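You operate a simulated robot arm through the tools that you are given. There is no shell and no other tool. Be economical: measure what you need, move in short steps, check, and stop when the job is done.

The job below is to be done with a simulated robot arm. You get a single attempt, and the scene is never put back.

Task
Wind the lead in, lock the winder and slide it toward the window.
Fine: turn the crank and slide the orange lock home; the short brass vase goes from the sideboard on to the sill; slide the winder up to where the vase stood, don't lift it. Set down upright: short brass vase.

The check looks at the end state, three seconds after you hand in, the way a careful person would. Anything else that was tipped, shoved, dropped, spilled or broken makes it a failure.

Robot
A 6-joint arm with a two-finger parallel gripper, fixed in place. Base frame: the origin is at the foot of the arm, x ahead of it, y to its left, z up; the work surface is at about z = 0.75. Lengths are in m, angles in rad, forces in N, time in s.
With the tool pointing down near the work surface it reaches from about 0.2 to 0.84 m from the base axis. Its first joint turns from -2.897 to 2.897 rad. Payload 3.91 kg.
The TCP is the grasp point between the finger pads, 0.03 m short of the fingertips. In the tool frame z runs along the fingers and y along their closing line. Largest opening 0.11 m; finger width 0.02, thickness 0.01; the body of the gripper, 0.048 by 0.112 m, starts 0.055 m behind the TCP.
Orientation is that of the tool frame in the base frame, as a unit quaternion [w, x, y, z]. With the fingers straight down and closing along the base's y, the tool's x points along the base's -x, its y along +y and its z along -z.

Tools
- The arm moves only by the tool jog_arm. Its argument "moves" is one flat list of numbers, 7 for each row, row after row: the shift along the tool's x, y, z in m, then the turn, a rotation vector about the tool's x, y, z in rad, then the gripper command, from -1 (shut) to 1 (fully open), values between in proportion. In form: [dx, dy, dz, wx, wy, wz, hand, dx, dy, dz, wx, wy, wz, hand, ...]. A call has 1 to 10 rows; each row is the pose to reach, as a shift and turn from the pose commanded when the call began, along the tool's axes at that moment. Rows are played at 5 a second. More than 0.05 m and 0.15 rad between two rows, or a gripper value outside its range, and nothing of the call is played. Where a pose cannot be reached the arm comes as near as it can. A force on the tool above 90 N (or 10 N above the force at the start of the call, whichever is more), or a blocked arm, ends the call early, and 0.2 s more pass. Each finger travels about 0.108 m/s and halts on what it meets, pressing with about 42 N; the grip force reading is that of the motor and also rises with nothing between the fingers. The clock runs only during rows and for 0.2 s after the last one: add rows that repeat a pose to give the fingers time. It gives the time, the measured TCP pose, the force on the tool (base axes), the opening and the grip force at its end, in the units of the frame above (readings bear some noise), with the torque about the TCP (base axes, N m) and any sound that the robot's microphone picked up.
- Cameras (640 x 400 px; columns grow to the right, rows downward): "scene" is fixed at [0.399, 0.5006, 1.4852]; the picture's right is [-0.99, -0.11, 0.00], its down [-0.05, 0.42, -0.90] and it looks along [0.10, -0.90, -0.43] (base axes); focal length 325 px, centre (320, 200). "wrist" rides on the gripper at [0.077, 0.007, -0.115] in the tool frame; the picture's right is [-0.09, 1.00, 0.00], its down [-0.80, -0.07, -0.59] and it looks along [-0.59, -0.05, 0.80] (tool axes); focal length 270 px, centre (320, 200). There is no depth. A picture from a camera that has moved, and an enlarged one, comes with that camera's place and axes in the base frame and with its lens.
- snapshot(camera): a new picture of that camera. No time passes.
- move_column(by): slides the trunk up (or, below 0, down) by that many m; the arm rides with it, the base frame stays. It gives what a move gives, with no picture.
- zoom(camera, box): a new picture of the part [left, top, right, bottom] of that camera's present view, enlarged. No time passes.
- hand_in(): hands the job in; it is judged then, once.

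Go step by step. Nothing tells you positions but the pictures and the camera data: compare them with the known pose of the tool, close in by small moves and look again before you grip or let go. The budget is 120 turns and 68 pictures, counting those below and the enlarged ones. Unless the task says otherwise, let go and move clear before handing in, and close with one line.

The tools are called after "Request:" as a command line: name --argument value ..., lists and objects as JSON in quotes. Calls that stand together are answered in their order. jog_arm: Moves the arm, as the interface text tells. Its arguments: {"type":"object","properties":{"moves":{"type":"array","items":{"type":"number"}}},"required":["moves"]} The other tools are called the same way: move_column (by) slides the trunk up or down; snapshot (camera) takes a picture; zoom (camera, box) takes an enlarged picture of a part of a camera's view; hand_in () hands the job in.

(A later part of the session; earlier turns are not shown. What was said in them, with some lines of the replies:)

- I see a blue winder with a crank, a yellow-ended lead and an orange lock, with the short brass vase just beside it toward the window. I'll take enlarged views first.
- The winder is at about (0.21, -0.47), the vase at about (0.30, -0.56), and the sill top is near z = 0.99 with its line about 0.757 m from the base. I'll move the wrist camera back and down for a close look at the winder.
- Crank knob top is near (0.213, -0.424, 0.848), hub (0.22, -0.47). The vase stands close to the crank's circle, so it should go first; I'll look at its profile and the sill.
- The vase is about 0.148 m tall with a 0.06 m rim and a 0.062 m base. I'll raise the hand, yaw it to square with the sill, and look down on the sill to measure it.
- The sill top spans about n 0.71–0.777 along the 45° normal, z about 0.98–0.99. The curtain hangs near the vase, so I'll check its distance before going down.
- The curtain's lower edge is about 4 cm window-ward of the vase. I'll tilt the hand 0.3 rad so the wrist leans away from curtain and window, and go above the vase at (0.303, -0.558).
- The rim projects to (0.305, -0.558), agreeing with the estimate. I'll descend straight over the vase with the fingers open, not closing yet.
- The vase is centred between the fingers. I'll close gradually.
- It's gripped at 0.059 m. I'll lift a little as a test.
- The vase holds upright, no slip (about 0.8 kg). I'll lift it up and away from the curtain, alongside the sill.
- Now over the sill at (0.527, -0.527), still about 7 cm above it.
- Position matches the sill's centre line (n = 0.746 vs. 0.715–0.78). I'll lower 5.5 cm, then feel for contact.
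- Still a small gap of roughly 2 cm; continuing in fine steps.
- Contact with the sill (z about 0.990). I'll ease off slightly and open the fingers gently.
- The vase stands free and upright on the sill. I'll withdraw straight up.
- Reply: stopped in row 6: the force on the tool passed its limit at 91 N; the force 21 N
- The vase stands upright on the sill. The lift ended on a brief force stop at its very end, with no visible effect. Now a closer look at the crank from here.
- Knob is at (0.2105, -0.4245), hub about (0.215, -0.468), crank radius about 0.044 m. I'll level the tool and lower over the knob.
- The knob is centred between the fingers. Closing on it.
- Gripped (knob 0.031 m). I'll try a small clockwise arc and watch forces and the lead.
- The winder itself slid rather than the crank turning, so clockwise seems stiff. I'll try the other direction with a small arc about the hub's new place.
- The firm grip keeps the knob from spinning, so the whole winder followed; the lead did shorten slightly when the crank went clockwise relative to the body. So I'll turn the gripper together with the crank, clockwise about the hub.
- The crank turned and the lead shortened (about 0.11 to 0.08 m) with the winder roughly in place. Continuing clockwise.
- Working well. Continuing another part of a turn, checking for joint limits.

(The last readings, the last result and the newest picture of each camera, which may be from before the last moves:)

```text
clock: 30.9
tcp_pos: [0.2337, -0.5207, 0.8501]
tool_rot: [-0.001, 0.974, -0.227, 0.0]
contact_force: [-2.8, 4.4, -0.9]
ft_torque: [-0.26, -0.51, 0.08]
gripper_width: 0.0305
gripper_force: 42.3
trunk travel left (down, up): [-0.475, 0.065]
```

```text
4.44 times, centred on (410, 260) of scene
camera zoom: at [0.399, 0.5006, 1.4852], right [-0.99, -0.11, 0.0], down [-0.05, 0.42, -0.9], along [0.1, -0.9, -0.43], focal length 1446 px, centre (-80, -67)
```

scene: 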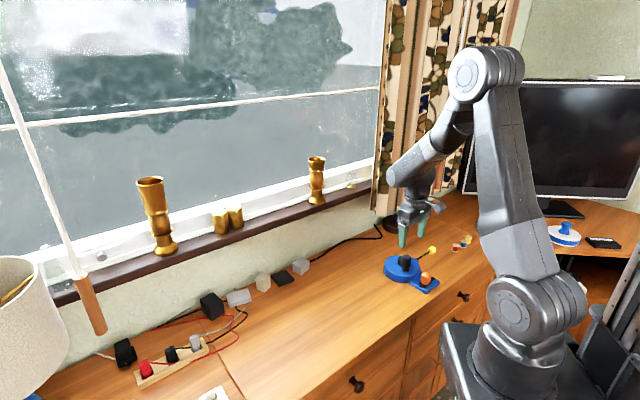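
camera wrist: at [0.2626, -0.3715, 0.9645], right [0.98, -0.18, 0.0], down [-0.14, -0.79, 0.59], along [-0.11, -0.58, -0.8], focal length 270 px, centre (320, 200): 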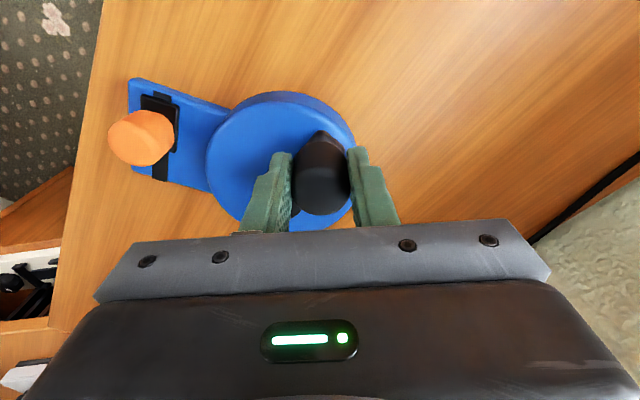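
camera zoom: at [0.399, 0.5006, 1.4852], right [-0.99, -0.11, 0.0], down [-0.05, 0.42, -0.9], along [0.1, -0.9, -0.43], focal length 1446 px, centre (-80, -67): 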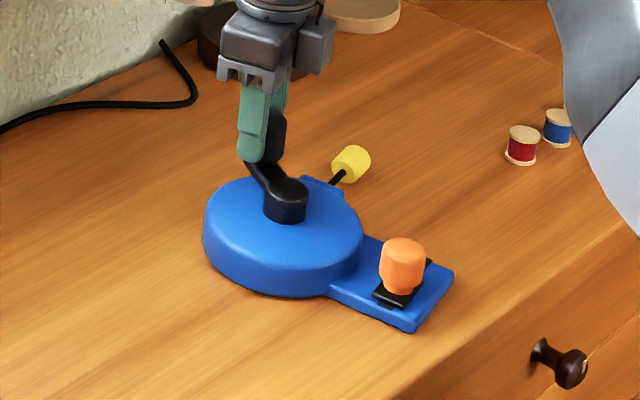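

Request:
jog_arm --moves '[-0.0049, 0.0049, 0, 0, 0, 0.149, -0.7, -0.0104, 0.0091, 0, 0, 0, 0.298, -0.7, -0.0165, 0.0123, 0, 0, 0, 0.447, -0.7, -0.023, 0.0147, 0, 0, 0, 0.596, -0.7, -0.0298, 0.016, 0, 0, 0, 0.745, -0.7, -0.0298, 0.016, 0, 0, 0, 0.745, -0.7]'

Request:
zoom --camera "scene" --box '[360, 215, 460, 305]'

```text
clock: 32.3
tcp_pos: [0.1705, -0.5291, 0.8493]
tool_rot: [-0.014, 0.832, -0.554, 0.017]
contact_force: [3.4, -1.7, 27.6]
ft_torque: [-0.77, 0.73, -0.13]
gripper_width: 0.0309
gripper_force: 42.1
out of reach, approached as far as the arm can: row 5, 6
trunk travel left (down, up): [-0.475, 0.065]
```

```text
4.44 times, centred on (410, 260) of scene
camera zoom: at [0.399, 0.5006, 1.4852], right [-0.99, -0.11, 0.0], down [-0.05, 0.42, -0.9], along [0.1, -0.9, -0.43], focal length 1446 px, centre (-80, -67)
```

zoom: 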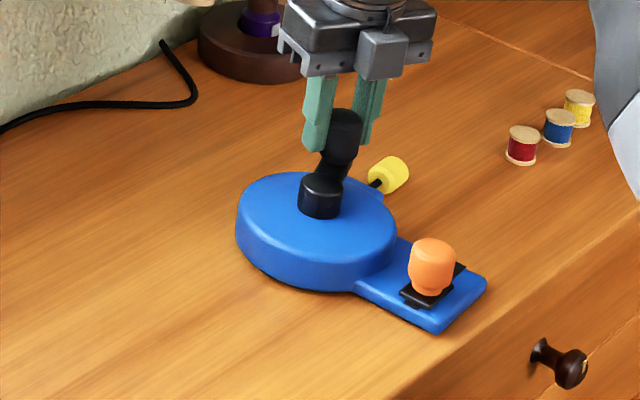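

The wrist reached its limit near the end (winder dragged about 3 cm, harmless as it must be slid anyway). The lead is nearly in; I'll release, rise and wind the wrist back by half a turn.

Request:
jog_arm --moves '[0, 0, 0, 0, 0, 0, 0.1, 0, 0, 0, 0, 0, 0, 0.3, 0, 0, -0.03, 0, 0, 0, 0.3, 0, 0, -0.07, 0, 0, -0.1, 0.3, 0, 0, -0.09, 0, 0, -0.24, 0.3, 0, 0, -0.09, 0, 0, -0.38, 0.3, 0, 0, -0.09, 0, 0, -0.52, 0.3, 0, 0, -0.09, 0, 0, -0.66, 0.3, 0, 0, -0.09, 0, 0, -0.8, 0.3]'

Request:
jog_arm --moves '[0, 0, 0, 0, 0, -0.14, 0.3, 0, 0, 0, 0, 0, -0.28, 0.3, 0, 0, 0, 0, 0, -0.42, 0.3, 0, 0, 0, 0, 0, -0.56, 0.3, 0, 0, 0, 0, 0, -0.7, 0.3, 0, 0, 0, 0, 0, -0.84, 0.3, 0, 0, 0, 0, 0, -0.98, 0.3, 0, 0, 0, 0, 0, -1.12, 0.3, 0, 0, 0, 0, 0, -1.26, 0.3, 0, 0, 0, 0, 0, -1.4, 0.3]'

Request:
jog_arm --moves '[0, 0, 0, 0, 0, -0.14, 0.3, 0, 0, 0, 0, 0, -0.28, 0.3, 0, 0, 0, 0, 0, -0.42, 0.3, 0, 0, 0, 0, 0, -0.56, 0.3, 0, 0, 0, 0, 0, -0.7, 0.3, 0, 0, 0, 0, 0, -0.84, 0.3, 0, 0, 0, 0, 0, -0.95, 0.3, 0, 0, 0, 0, 0, -0.95, 0.3]'

Request:
snapshot --camera "wrist"

Request:
zoom --camera "scene" --box '[360, 215, 460, 305]'

```text
clock: 34.3
tcp_pos: [0.1668, -0.5317, 0.9371]
tool_rot: [-0.009, 0.983, -0.184, 0.02]
contact_force: [1.5, -0.2, -0.3]
ft_torque: [0.02, 0.0, -0.01]
gripper_width: 0.0717
gripper_force: 0.0
trunk travel left (down, up): [-0.475, 0.065]
```

```text
clock: 36.5
tcp_pos: [0.1667, -0.5308, 0.937]
tool_rot: [0.005, 0.87, 0.492, 0.02]
contact_force: [-0.1, -0.2, 1.0]
ft_torque: [0.0, -0.03, -0.02]
gripper_width: 0.0714
gripper_force: 0.0
trunk travel left (down, up): [-0.475, 0.065]
```

```text
clock: 38.3
tcp_pos: [0.1677, -0.531, 0.9366]
tool_rot: [0.014, 0.549, 0.836, 0.017]
contact_force: [0.0, 0.6, 0.0]
ft_torque: [0.01, 0.0, 0.0]
gripper_width: 0.0714
gripper_force: 0.1
trunk travel left (down, up): [-0.475, 0.065]
```

```text
25 pictures are left
camera wrist: at [0.1384, -0.4581, 1.0512], right [0.95, 0.31, 0.04], down [0.23, -0.77, 0.6], along [0.22, -0.56, -0.8], focal length 270 px, centre (320, 200)
```

wrist: 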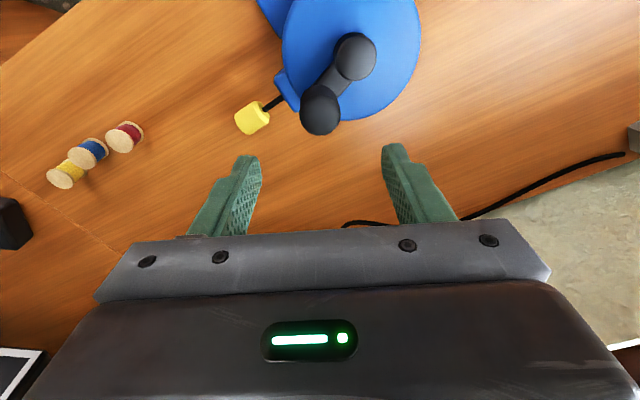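

```text
4.44 times, centred on (410, 260) of scene
camera zoom: at [0.399, 0.5006, 1.4852], right [-0.99, -0.11, 0.0], down [-0.05, 0.42, -0.9], along [0.1, -0.9, -0.43], focal length 1446 px, centre (-80, -67)
```

zoom: 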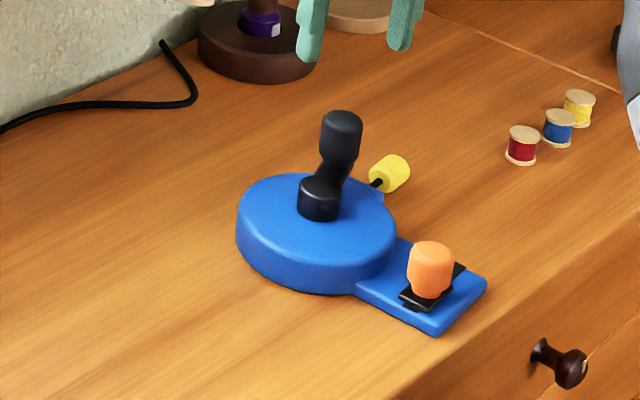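

Knob is now at about (0.170, -0.5245), hub (0.186, -0.4815). I'll level, descend and regrip.

Request:
jog_arm --moves '[0.0055, 0.0009, 0.03, 0.044, 0.005, 0, 0.3, 0.0055, 0.0009, 0.06, 0.044, 0.005, 0, 0.3, 0.0055, 0.0009, 0.0868, 0.044, 0.005, 0, 0.3, 0.0055, 0.0009, 0.0868, 0.044, 0.005, 0, 0.0, 0.0055, 0.0009, 0.0868, 0.044, 0.005, 0, -0.25, 0.0055, 0.0009, 0.0868, 0.044, 0.005, 0, -0.5, 0.0055, 0.0009, 0.0868, 0.044, 0.005, 0, -0.7, 0.0055, 0.0009, 0.0868, 0.044, 0.005, 0, -0.7]'

Request:
snapshot --camera "wrist"

```text
clock: 40.1
tcp_pos: [0.1692, -0.5254, 0.8492]
tool_rot: [-0.001, 0.551, 0.835, -0.001]
contact_force: [0.8, -0.1, 0.2]
ft_torque: [-0.39, -0.31, -0.03]
gripper_width: 0.0309
gripper_force: 42.1
trunk travel left (down, up): [-0.475, 0.065]
```

```text
23 pictures are left
camera wrist: at [0.1455, -0.4505, 0.9638], right [0.95, 0.31, 0.0], down [0.25, -0.76, 0.6], along [0.18, -0.57, -0.8], focal length 270 px, centre (320, 200)
```

wrist: 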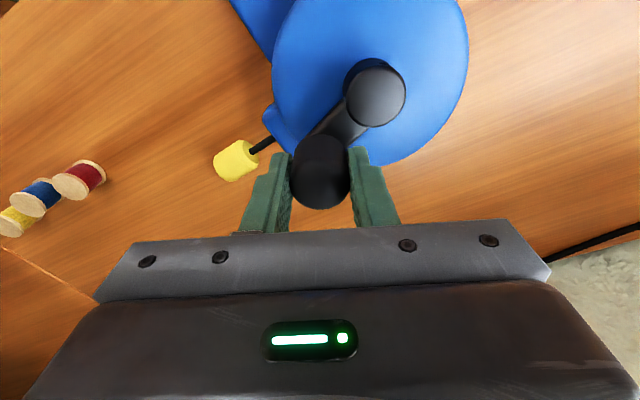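

Regripped. Continuing clockwise about 0.75 rad.

Request:
jog_arm --moves '[0.0053, -0.0044, 0, 0, 0, 0.149, -0.7, 0.0112, -0.008, 0, 0, 0, 0.298, -0.7, 0.0175, -0.0107, 0, 0, 0, 0.447, -0.7, 0.0242, -0.0125, 0, 0, 0, 0.596, -0.7, 0.0311, -0.0132, 0, 0, 0, 0.745, -0.7, 0.0311, -0.0132, 0, 0, 0, 0.745, -0.7]'

Request:
zoom --camera "scene" --box '[360, 215, 460, 305]'

```text
clock: 41.5
tcp_pos: [0.1442, -0.5007, 0.8497]
tool_rot: [0.0, 0.817, 0.577, -0.001]
contact_force: [-0.3, -0.4, -0.3]
ft_torque: [-0.28, 0.25, 0.0]
gripper_width: 0.0306
gripper_force: 41.6
trunk travel left (down, up): [-0.475, 0.065]
```

```text
4.44 times, centred on (410, 260) of scene
camera zoom: at [0.399, 0.5006, 1.4852], right [-0.99, -0.11, 0.0], down [-0.05, 0.42, -0.9], along [0.1, -0.9, -0.43], focal length 1446 px, centre (-80, -67)
```

zoom: 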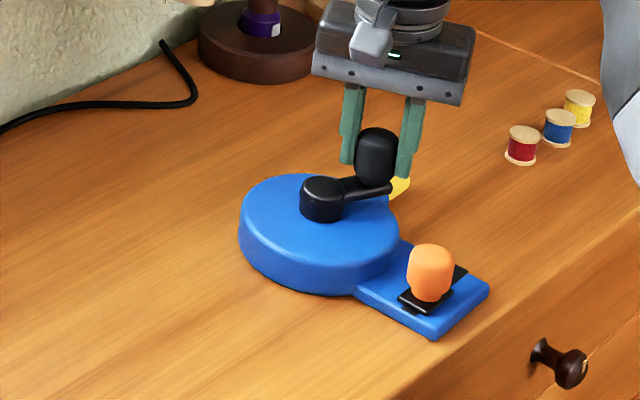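

Request:
jog_arm --moves '[0.0053, -0.0044, 0, 0, 0, 0.149, -0.7, 0.0112, -0.008, 0, 0, 0, 0.298, -0.7, 0.0175, -0.0107, 0, 0, 0, 0.447, -0.7, 0.0242, -0.0125, 0, 0, 0, 0.596, -0.7, 0.0242, -0.0125, 0, 0, 0, 0.596, -0.7]'

Request:
zoom --camera "scene" --box '[360, 215, 460, 305]'

Request:
snapshot --camera "wrist"

```text
clock: 42.7
tcp_pos: [0.1413, -0.4739, 0.8501]
tool_rot: [0.001, 0.95, 0.312, -0.001]
contact_force: [0.2, 1.2, 1.0]
ft_torque: [0.0, 0.14, 0.06]
gripper_width: 0.0308
gripper_force: 41.5
trunk travel left (down, up): [-0.475, 0.065]
```

```text
4.44 times, centred on (410, 260) of scene
camera zoom: at [0.399, 0.5006, 1.4852], right [-0.99, -0.11, 0.0], down [-0.05, 0.42, -0.9], along [0.1, -0.9, -0.43], focal length 1446 px, centre (-80, -67)
```

zoom: 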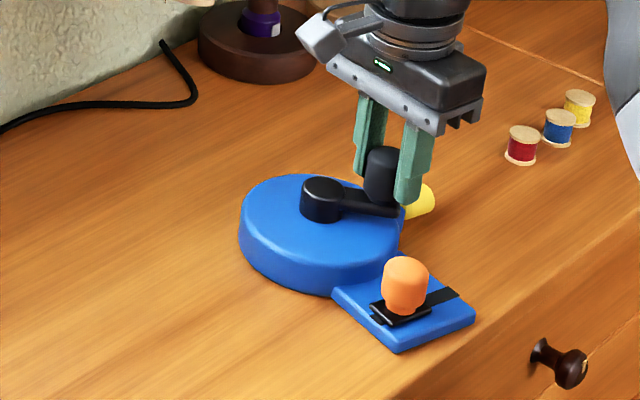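

```text
20 pictures are left
camera wrist: at [0.2075, -0.4335, 0.9642], right [0.52, -0.85, 0.0], down [-0.69, -0.42, 0.6], along [-0.51, -0.31, -0.8], focal length 270 px, centre (320, 200)
```

wrist: 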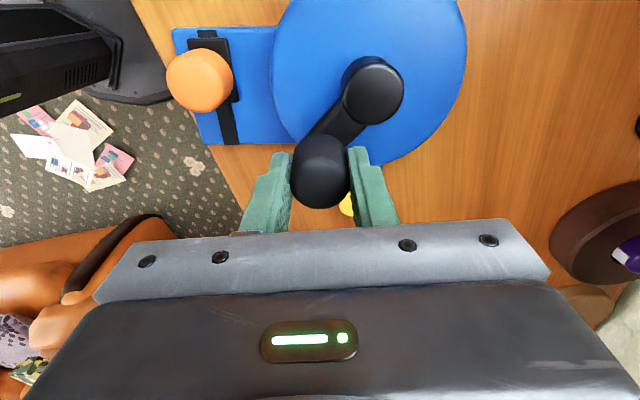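

The body started following the crank, so the lead is against its stop: wound in. I'll release, rise and inspect.

Request:
jog_arm --moves '[0, 0, 0, 0, 0, 0, -0.2, 0, 0, 0, 0, 0, 0, 0.1, 0, 0, 0, 0, 0, 0, 0.3, 0, 0, -0.03, 0, 0, 0, 0.3, 0, 0, -0.07, 0, 0, 0, 0.3, 0, 0, -0.11, 0, 0, 0, 0.3, 0.04, 0, -0.13, 0, 0, 0, 0.3, 0.04, 0, -0.13, 0, 0, 0, 0.3]'

Request:
snapshot --camera "wrist"

Request:
zoom --camera "scene" --box '[380, 235, 460, 305]'

```text
clock: 44.5
tcp_pos: [0.1731, -0.452, 0.9818]
tool_rot: [0.001, 0.95, 0.312, -0.001]
contact_force: [-0.1, -0.6, 0.5]
ft_torque: [0.03, -0.01, 0.04]
gripper_width: 0.0715
gripper_force: 0.2
trunk travel left (down, up): [-0.475, 0.065]
```

```text
19 pictures are left
camera wrist: at [0.2397, -0.4093, 1.0956], right [0.52, -0.85, 0.0], down [-0.69, -0.42, 0.6], along [-0.51, -0.31, -0.8], focal length 270 px, centre (320, 200)
```

wrist: 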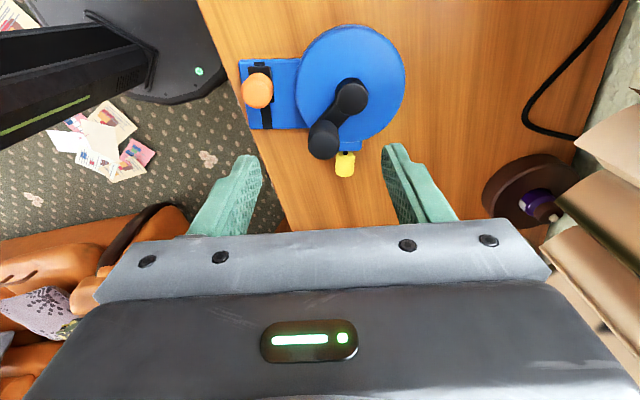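

```text
5.71 times, centred on (420, 270) of scene
camera zoom: at [0.399, 0.5006, 1.4852], right [-0.99, -0.11, 0.0], down [-0.05, 0.42, -0.9], along [0.1, -0.9, -0.43], focal length 1859 px, centre (-251, -200)
```

zoom: 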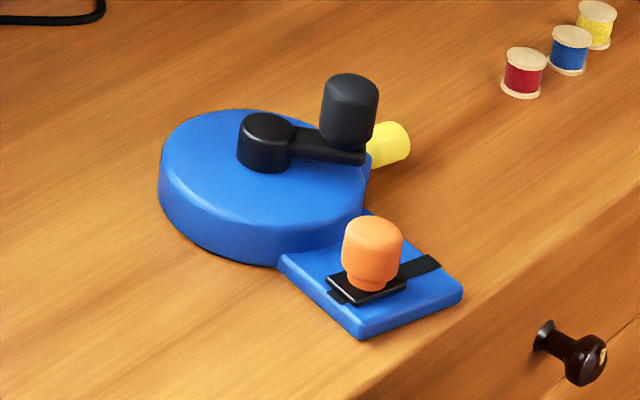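

Request:
zoom --camera "wrist" --box '[220, 10, 420, 190]'

```text
2.22 times, centred on (320, 100) of wrist
camera zoom: at [0.2397, -0.4093, 1.0956], right [0.52, -0.85, 0.0], down [-0.69, -0.42, 0.6], along [-0.51, -0.31, -0.8], focal length 601 px, centre (320, 422)
```

zoom: 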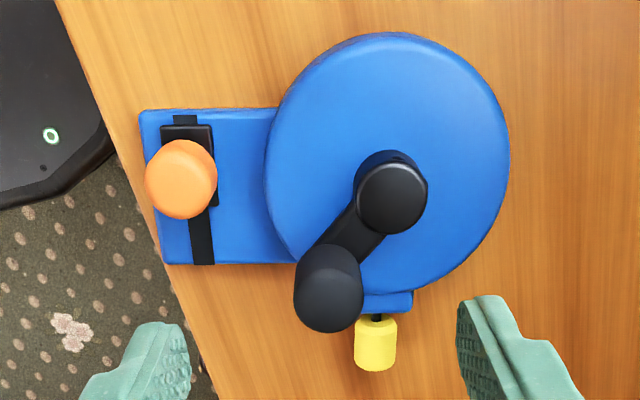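

The lead is in against its port. Next the lock: orange knob top at about (0.140, -0.394, 0.803), slot running along (-0.857, -0.52). I'll align the closing line with the slot above it.

Request:
jog_arm --moves '[0.0008, -0.0066, 0.008, 0, 0, -0.148, 0.3, 0.0016, -0.0133, 0.016, 0, 0, -0.296, 0.3, 0.0023, -0.0199, 0.024, 0, 0, -0.444, 0.3, 0.0031, -0.0265, 0.032, 0, 0, -0.592, 0.3, 0.0039, -0.0332, 0.04, 0, 0, -0.74, 0.3, 0.0047, -0.0398, 0.048, 0, 0, -0.888, 0.3, 0.0055, -0.0464, 0.056, 0, 0, -1.036, 0.3, 0.0062, -0.053, 0.064, 0, 0, -1.184, 0.3, 0.007, -0.0597, 0.072, 0, 0, -1.332, 0.3, 0.0078, -0.0663, 0.08, 0, 0, -1.48, 0.3]'

Request:
snapshot --camera "wrist"

```text
clock: 46.7
tcp_pos: [0.1397, -0.3927, 0.8995]
tool_rot: [0.0, 0.49, 0.872, -0.002]
contact_force: [0.1, 0.1, -0.8]
ft_torque: [-0.02, -0.01, 0.0]
gripper_width: 0.0716
gripper_force: 0.0
trunk travel left (down, up): [-0.475, 0.065]
```

```text
16 pictures are left
camera wrist: at [0.1064, -0.3225, 1.0145], right [0.9, 0.44, 0.0], down [0.36, -0.72, 0.6], along [0.26, -0.53, -0.8], focal length 270 px, centre (320, 200)
```

wrist: 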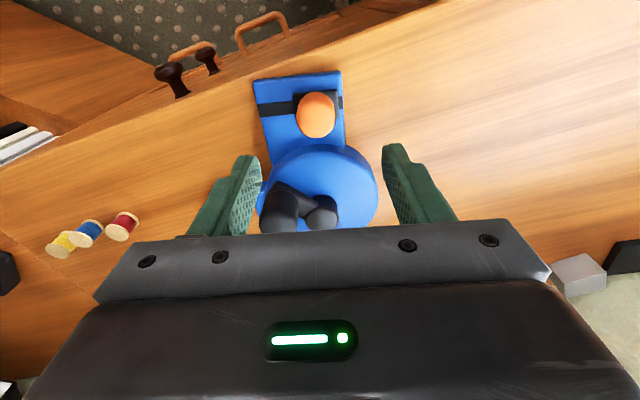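

Aligned. Descending and closing on the orange knob.

Request:
jog_arm --moves '[0.0015, -0.0011, 0.03, 0, 0, 0, 0.2, 0.0015, -0.0011, 0.06, 0, 0, 0, 0.2, 0.0015, -0.0011, 0.0895, 0, 0, 0, 0.2, 0.0015, -0.0011, 0.0895, 0, 0, 0, -0.1, 0.0015, -0.0011, 0.0895, 0, 0, 0, -0.3, 0.0015, -0.0011, 0.0895, 0, 0, 0, -0.5, 0.0015, -0.0011, 0.0895, 0, 0, 0, -0.7, 0.0015, -0.0011, 0.0895, 0, 0, 0, -0.7]'

Request:
snapshot --camera "wrist"

```text
clock: 48.5
tcp_pos: [0.1384, -0.3907, 0.811]
tool_rot: [-0.001, 0.491, 0.871, -0.001]
contact_force: [-1.2, -1.2, -0.1]
ft_torque: [-0.05, -0.67, -0.17]
gripper_width: 0.0313
gripper_force: 42.2
trunk travel left (down, up): [-0.475, 0.065]
```

```text
15 pictures are left
camera wrist: at [0.1048, -0.3206, 0.9255], right [0.9, 0.44, 0.0], down [0.36, -0.72, 0.6], along [0.26, -0.53, -0.8], focal length 270 px, centre (320, 200)
```

wrist: 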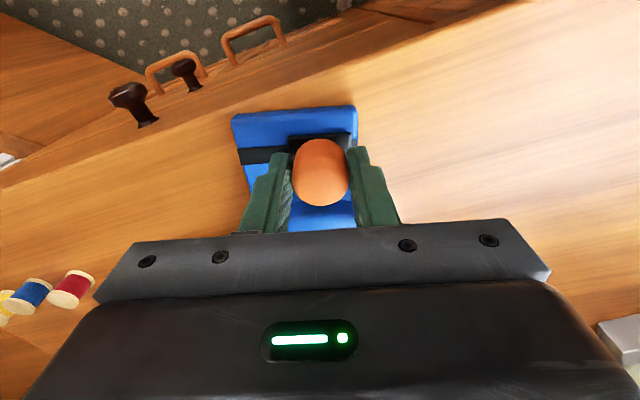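

Gripped. Sliding the lock along the slot in small steps.

Request:
jog_arm --moves '[0, -0.005, 0, 0, 0, 0, -0.7, 0, -0.01, 0, 0, 0, 0, -0.7, 0, -0.015, 0, 0, 0, 0, -0.7, 0, -0.02, 0, 0, 0, 0, -0.7, 0, -0.02, 0, 0, 0, 0, -0.7]'

Request:
snapshot --camera "wrist"

```text
clock: 49.7
tcp_pos: [0.1208, -0.4008, 0.8111]
tool_rot: [0.0, 0.49, 0.872, -0.001]
contact_force: [-1.3, 1.5, 9.5]
ft_torque: [0.79, -0.17, 0.1]
gripper_width: 0.0313
gripper_force: 42.0
trunk travel left (down, up): [-0.475, 0.065]
```

```text
14 pictures are left
camera wrist: at [0.0869, -0.3314, 0.9254], right [0.9, 0.44, 0.0], down [0.36, -0.72, 0.6], along [0.26, -0.54, -0.8], focal length 270 px, centre (320, 200)
```

wrist: 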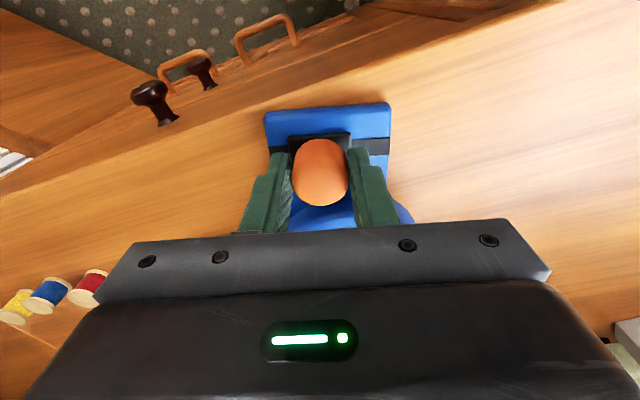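

Good: the lock moved relative to the plate. Continuing.

Request:
jog_arm --moves '[0, -0.004, 0, 0, 0, 0, -0.7, 0, -0.008, 0, 0, 0, 0, -0.7, 0, -0.012, 0, 0, 0, 0, -0.7, 0, -0.015, 0, 0, 0, 0, -0.7, 0, -0.015, 0, 0, 0, 0, -0.7]'

Request:
snapshot --camera "wrist"

```text
clock: 50.9
tcp_pos: [0.1087, -0.4092, 0.8097]
tool_rot: [0.0, 0.491, 0.871, -0.002]
contact_force: [9.2, 4.6, 14.0]
ft_torque: [0.36, -0.71, 0.35]
gripper_width: 0.0316
gripper_force: 42.1
trunk travel left (down, up): [-0.475, 0.065]
```

```text
13 pictures are left
camera wrist: at [0.0755, -0.3391, 0.925], right [0.9, 0.44, 0.0], down [0.36, -0.72, 0.6], along [0.26, -0.54, -0.8], focal length 270 px, centre (320, 200)
```

wrist: 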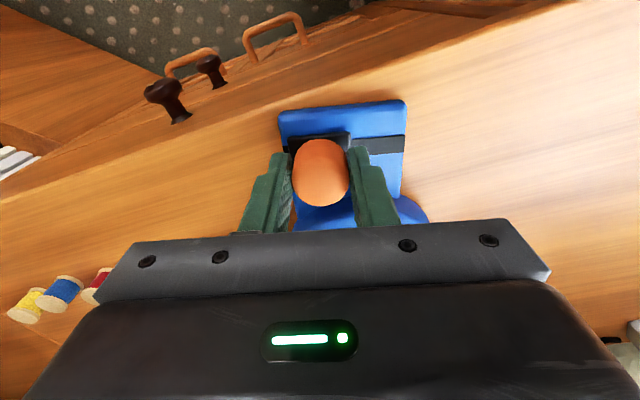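

Resistance rose to about 10 N, probably near the end. A final small push to be sure it's home.

Request:
jog_arm --moves '[0, -0.004, 0, 0, 0, 0, -0.7, 0, -0.008, 0, 0, 0, 0, -0.7, 0, -0.012, 0, 0, 0, 0, -0.7, 0, -0.012, 0, 0, 0, 0, -0.7]'

Request:
zoom --camera "wrist" --box '[200, 80, 440, 240]'

```text
clock: 51.9
tcp_pos: [0.0965, -0.4157, 0.8103]
tool_rot: [-0.001, 0.491, 0.871, -0.001]
contact_force: [5.0, 5.4, 9.9]
ft_torque: [0.56, -0.45, 0.04]
gripper_width: 0.0317
gripper_force: 42.0
trunk travel left (down, up): [-0.475, 0.065]
```

```text
2.50 times, centred on (320, 160) of wrist
camera zoom: at [0.0642, -0.3453, 0.9248], right [0.9, 0.44, 0.0], down [0.36, -0.72, 0.6], along [0.26, -0.54, -0.8], focal length 676 px, centre (320, 300)
```

zoom: 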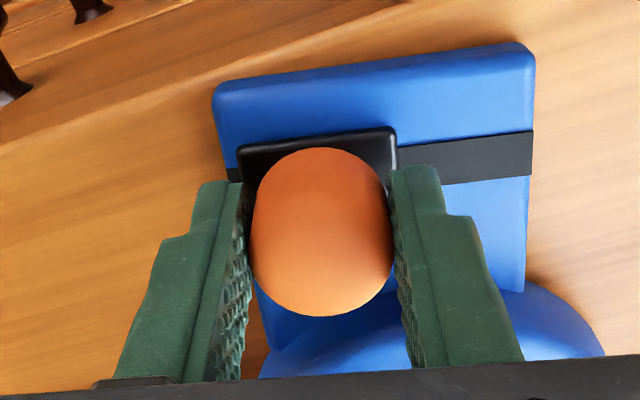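

The slider block is now at the opposite slot end, with the same small stub showing as before at the other end. Releasing and rising to inspect.

Request:
jog_arm --moves '[0, 0.001, 0, 0, 0, 0, -0.4, 0, 0.001, 0, 0, 0, 0, -0.1, 0, 0.001, 0, 0, 0, 0, 0.2, 0, 0.001, -0.04, 0, 0, 0, 0.2, 0, 0.001, -0.08, 0, 0, 0, 0.2, 0.03, 0.001, -0.11, 0, 0, 0, 0.2, 0.06, 0.001, -0.14, 0, 0, 0, 0.2, 0.06, 0.001, -0.14, 0, 0, 0, 0.2]'

Request:
zoom --camera "wrist" --box '[200, 40, 440, 240]'

Request:
zoom --camera "scene" --box '[370, 215, 470, 305]'

```text
clock: 53.7
tcp_pos: [0.0659, -0.3647, 0.9513]
tool_rot: [0.0, 0.49, 0.872, 0.0]
contact_force: [0.9, 0.0, 0.3]
ft_torque: [-0.01, -0.01, 0.03]
gripper_width: 0.066
gripper_force: 0.0
trunk travel left (down, up): [-0.475, 0.065]
```

```text
2.00 times, centred on (320, 140) of wrist
camera zoom: at [0.0336, -0.2937, 1.0658], right [0.9, 0.44, 0.0], down [0.36, -0.72, 0.59], along [0.26, -0.53, -0.8], focal length 541 px, centre (320, 320)
```

zoom: 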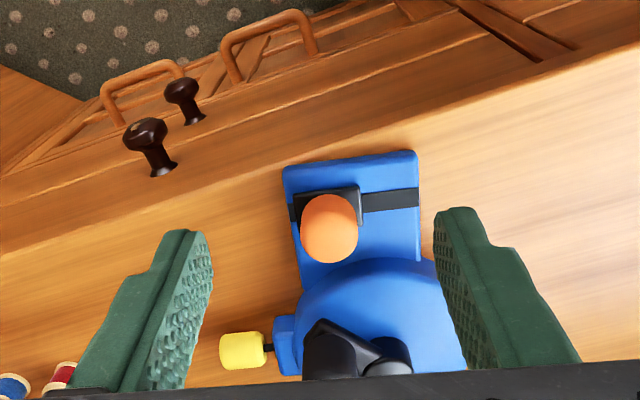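

```text
4.44 times, centred on (420, 260) of scene
camera zoom: at [0.399, 0.5006, 1.4852], right [-0.99, -0.11, 0.0], down [-0.05, 0.42, -0.9], along [0.1, -0.9, -0.43], focal length 1446 px, centre (-124, -67)
```

zoom: 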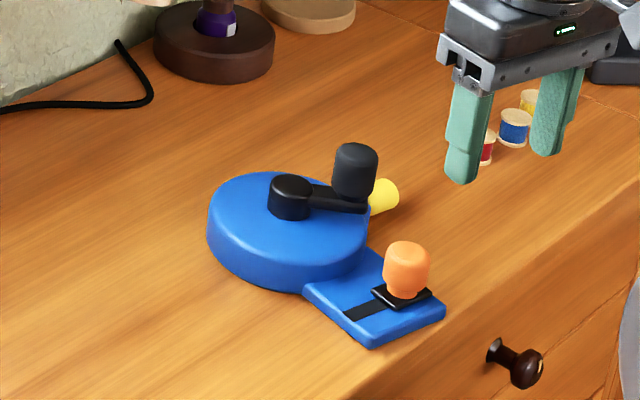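

The lock is home at the other end of the slot. Now I'll go over the crank knob (about (0.135, -0.477)) to use it as a handle for sliding the winder by roughly (0.126, -0.073).

Request:
jog_arm --moves '[-0.044, 0.0004, 0, 0, 0, 0, 0.2, -0.088, 0.0008, 0, 0, 0, 0, 0.2, -0.1308, 0.0012, 0, 0, 0, 0, 0.2, -0.1308, 0.0012, 0, 0, 0, 0, 0.2]'

Request:
snapshot --camera "wrist"

```text
clock: 54.7
tcp_pos: [0.1374, -0.4748, 0.9512]
tool_rot: [0.0, 0.49, 0.872, -0.001]
contact_force: [-0.3, 0.5, 0.0]
ft_torque: [-0.01, -0.01, 0.0]
gripper_width: 0.066
gripper_force: 0.0
trunk travel left (down, up): [-0.475, 0.065]
```

```text
9 pictures are left
camera wrist: at [0.1043, -0.4045, 1.0654], right [0.9, 0.44, 0.0], down [0.36, -0.72, 0.6], along [0.26, -0.53, -0.8], focal length 270 px, centre (320, 200)
```

wrist: 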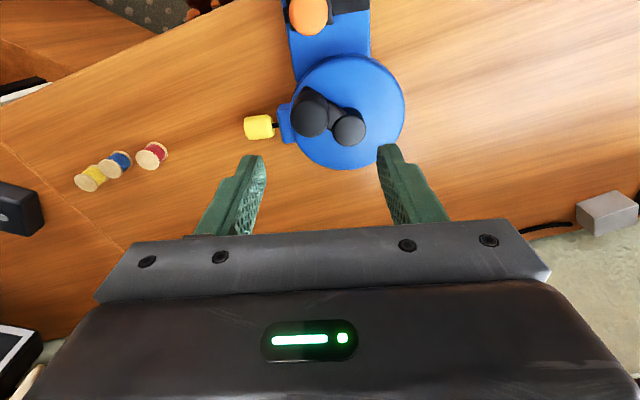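

Knob at (0.132, -0.477), hub about (0.174, -0.482). Descending and gripping the knob.

Request:
jog_arm --moves '[0.0007, -0.0059, 0.034, 0, 0, 0, 0.2, 0.0007, -0.0059, 0.068, 0, 0, 0, 0.2, 0.0007, -0.0059, 0.1015, 0, 0, 0, 0.2, 0.0007, -0.0059, 0.1015, 0, 0, 0, 0.0, 0.0007, -0.0059, 0.1015, 0, 0, 0, -0.2, 0.0007, -0.0059, 0.1015, 0, 0, 0, -0.4, 0.0007, -0.0059, 0.1015, 0, 0, 0, -0.6, 0.0007, -0.0059, 0.1015, 0, 0, 0, -0.7]'

```text
clock: 56.5
tcp_pos: [0.1311, -0.4782, 0.8489]
tool_rot: [-0.001, 0.491, 0.871, -0.001]
contact_force: [-4.9, -0.2, 0.0]
ft_torque: [0.05, -0.49, -0.08]
gripper_width: 0.0309
gripper_force: 41.8
trunk travel left (down, up): [-0.475, 0.065]
```

Gripped. Now sliding in small steps along the desk at constant height.

Request:
jog_arm --moves '[-0.0095, 0.005, 0, 0, 0, 0, -0.7, -0.019, 0.01, 0, 0, 0, 0, -0.7, -0.0285, 0.015, 0, 0, 0, 0, -0.7, -0.038, 0.02, 0, 0, 0, 0, -0.7, -0.0475, 0.025, 0, 0, 0, 0, -0.7, -0.057, 0.03, 0, 0, 0, 0, -0.7, -0.0665, 0.035, 0, 0, 0, 0, -0.7, -0.0665, 0.035, 0, 0, 0, 0, -0.7]'

Request:
zoom --camera "scene" --box '[350, 205, 460, 305]'

```text
clock: 58.3
tcp_pos: [0.1966, -0.5159, 0.8486]
tool_rot: [0.0, 0.491, 0.871, -0.001]
contact_force: [-1.5, 0.7, 0.6]
ft_torque: [0.53, -0.53, -0.02]
gripper_width: 0.0309
gripper_force: 41.7
trunk travel left (down, up): [-0.475, 0.065]
```

```text
4.00 times, centred on (405, 255) of scene
camera zoom: at [0.399, 0.5006, 1.4852], right [-0.99, -0.11, 0.0], down [-0.05, 0.42, -0.9], along [0.1, -0.9, -0.43], focal length 1301 px, centre (-20, -20)
```

zoom: 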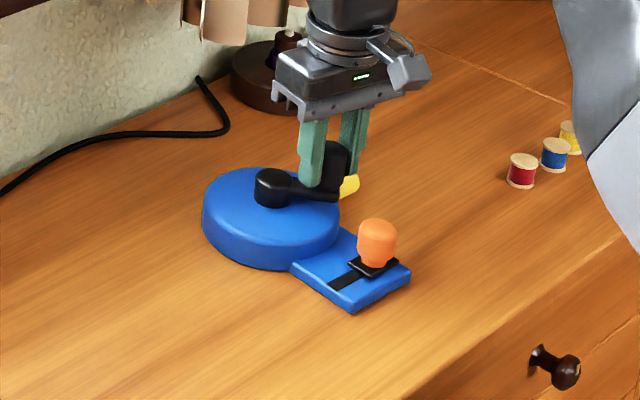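

Sliding fine, flat on the desk; hub about (0.243, -0.518). About 7 cm remain; I'll go on in part and check curtain clearance.

Request:
jog_arm --moves '[-0.0095, 0.0043, 0, 0, 0, 0, -0.7, -0.019, 0.0086, 0, 0, 0, 0, -0.7, -0.0285, 0.0129, 0, 0, 0, 0, -0.7, -0.038, 0.0172, 0, 0, 0, 0, -0.7, -0.038, 0.0172, 0, 0, 0, 0, -0.7]'

Request:
zoom --camera "scene" --box '[330, 135, 470, 285]'

```text
clock: 59.5
tcp_pos: [0.231, -0.5407, 0.8483]
tool_rot: [0.0, 0.492, 0.871, -0.001]
contact_force: [-1.2, 0.9, -0.3]
ft_torque: [0.53, -0.61, 0.04]
gripper_width: 0.031
gripper_force: 42.2
trunk travel left (down, up): [-0.475, 0.065]
```

```text
2.67 times, centred on (400, 210) of scene
camera zoom: at [0.399, 0.5006, 1.4852], right [-0.99, -0.11, 0.0], down [-0.05, 0.42, -0.9], along [0.1, -0.9, -0.43], focal length 867 px, centre (107, 173)
```

zoom: 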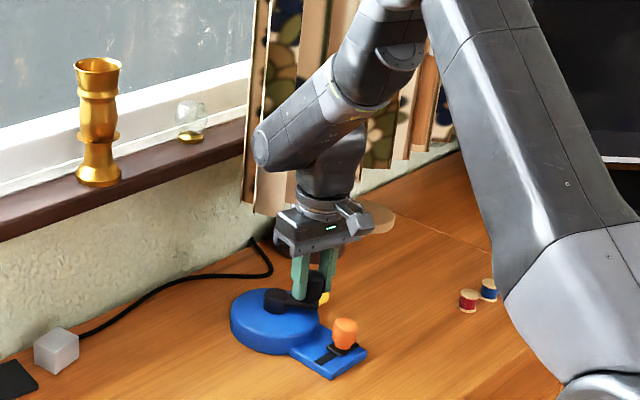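

Clearance to the curtain is good. One last 3 cm.

Request:
jog_arm --moves '[-0.0091, 0.0046, 0, 0, 0, 0, -0.7, -0.0181, 0.0093, 0, 0, 0, 0, -0.7, -0.0272, 0.0139, 0, 0, 0, 0, -0.7, -0.0272, 0.0139, 0, 0, 0, 0, -0.7]'

Request:
zoom --camera "scene" --box '[350, 205, 460, 305]'

```text
clock: 60.5
tcp_pos: [0.2571, -0.5556, 0.8482]
tool_rot: [-0.001, 0.49, 0.872, -0.001]
contact_force: [-1.8, 0.0, 0.3]
ft_torque: [0.32, -0.54, 0.04]
gripper_width: 0.031
gripper_force: 42.4
trunk travel left (down, up): [-0.475, 0.065]
```

```text
4.00 times, centred on (405, 255) of scene
camera zoom: at [0.399, 0.5006, 1.4852], right [-0.99, -0.11, 0.0], down [-0.05, 0.42, -0.9], along [0.1, -0.9, -0.43], focal length 1301 px, centre (-20, -20)
```

zoom: 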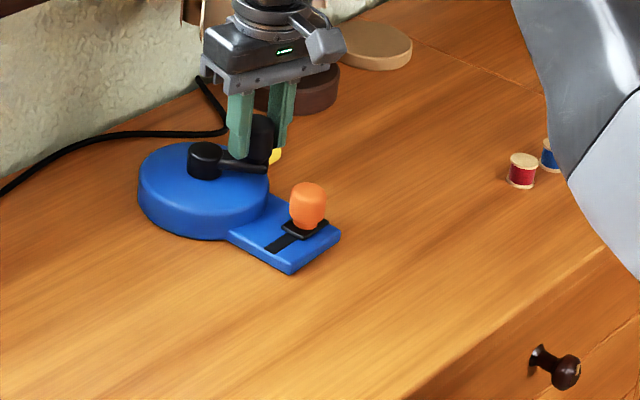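

The hub is now at about (0.303, -0.555), the vase's old spot. Releasing, rising and backing away.

Request:
jog_arm --moves '[0, 0, 0, 0, 0, 0, -0.5, 0, 0, 0, 0, 0, 0, -0.2, 0, 0, 0, 0, 0, 0, 0.1, 0, 0, 0, 0, 0, 0, 0.2, 0, 0, -0.04, 0, 0, 0, 0.2, 0, 0, -0.08, 0, 0, 0, 0.2, 0.03, 0, -0.11, 0, 0, 0, 0.2, 0.07, 0, -0.13, 0, 0, 0, 0.2, 0.11, 0, -0.15, 0, 0, 0, 0.2, 0.11, 0, -0.15, 0, 0, 0, 0.2]'

Request:
snapshot --camera "wrist"

Request:
snapshot --camera "scene"

```text
clock: 62.7
tcp_pos: [0.1982, -0.4608, 0.9978]
tool_rot: [0.0, 0.491, 0.871, -0.001]
contact_force: [0.6, -0.1, 0.9]
ft_torque: [-0.01, -0.01, 0.02]
gripper_width: 0.0661
gripper_force: 0.1
trunk travel left (down, up): [-0.475, 0.065]
```

```text
5 pictures are left
camera wrist: at [0.1654, -0.3909, 1.1124], right [0.9, 0.44, 0.0], down [0.36, -0.72, 0.6], along [0.26, -0.53, -0.8], focal length 270 px, centre (320, 200)
```

wrist: 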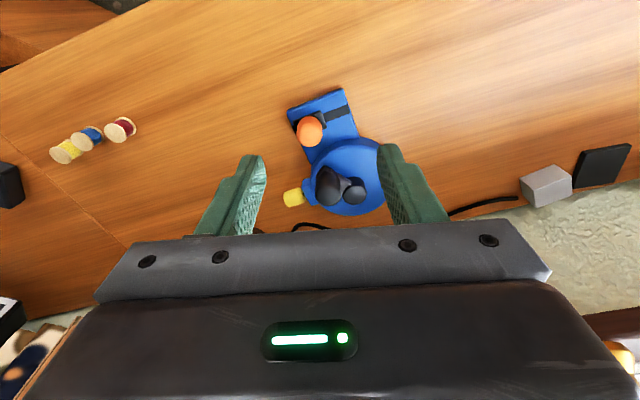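

```text
4 pictures are left
```

scene: 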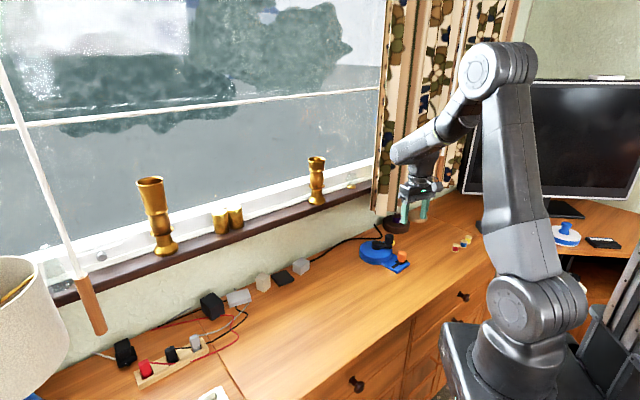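

Request:
zoom --camera "wrist" --box '[270, 80, 400, 225]'

```text
2.76 times, centred on (335, 152) of wrist
camera zoom: at [0.1654, -0.3909, 1.1124], right [0.9, 0.44, 0.0], down [0.36, -0.72, 0.6], along [0.26, -0.53, -0.8], focal length 746 px, centre (279, 331)
```

zoom: 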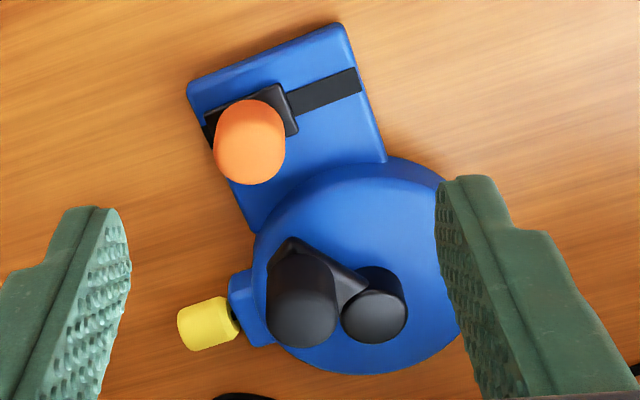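

The picture shows the plug flush at its port, the lock at the far end of its slot, the winder on the vase's old spot and the vase upright on the sill. The arm is clear, so I'm handing in.

Request:
hand_in

```text
The job is handed in.
```

The lead is wound in, the orange lock is home, the winder has been slid without lifting to where the vase stood, and the short brass vase is upright on the sill.
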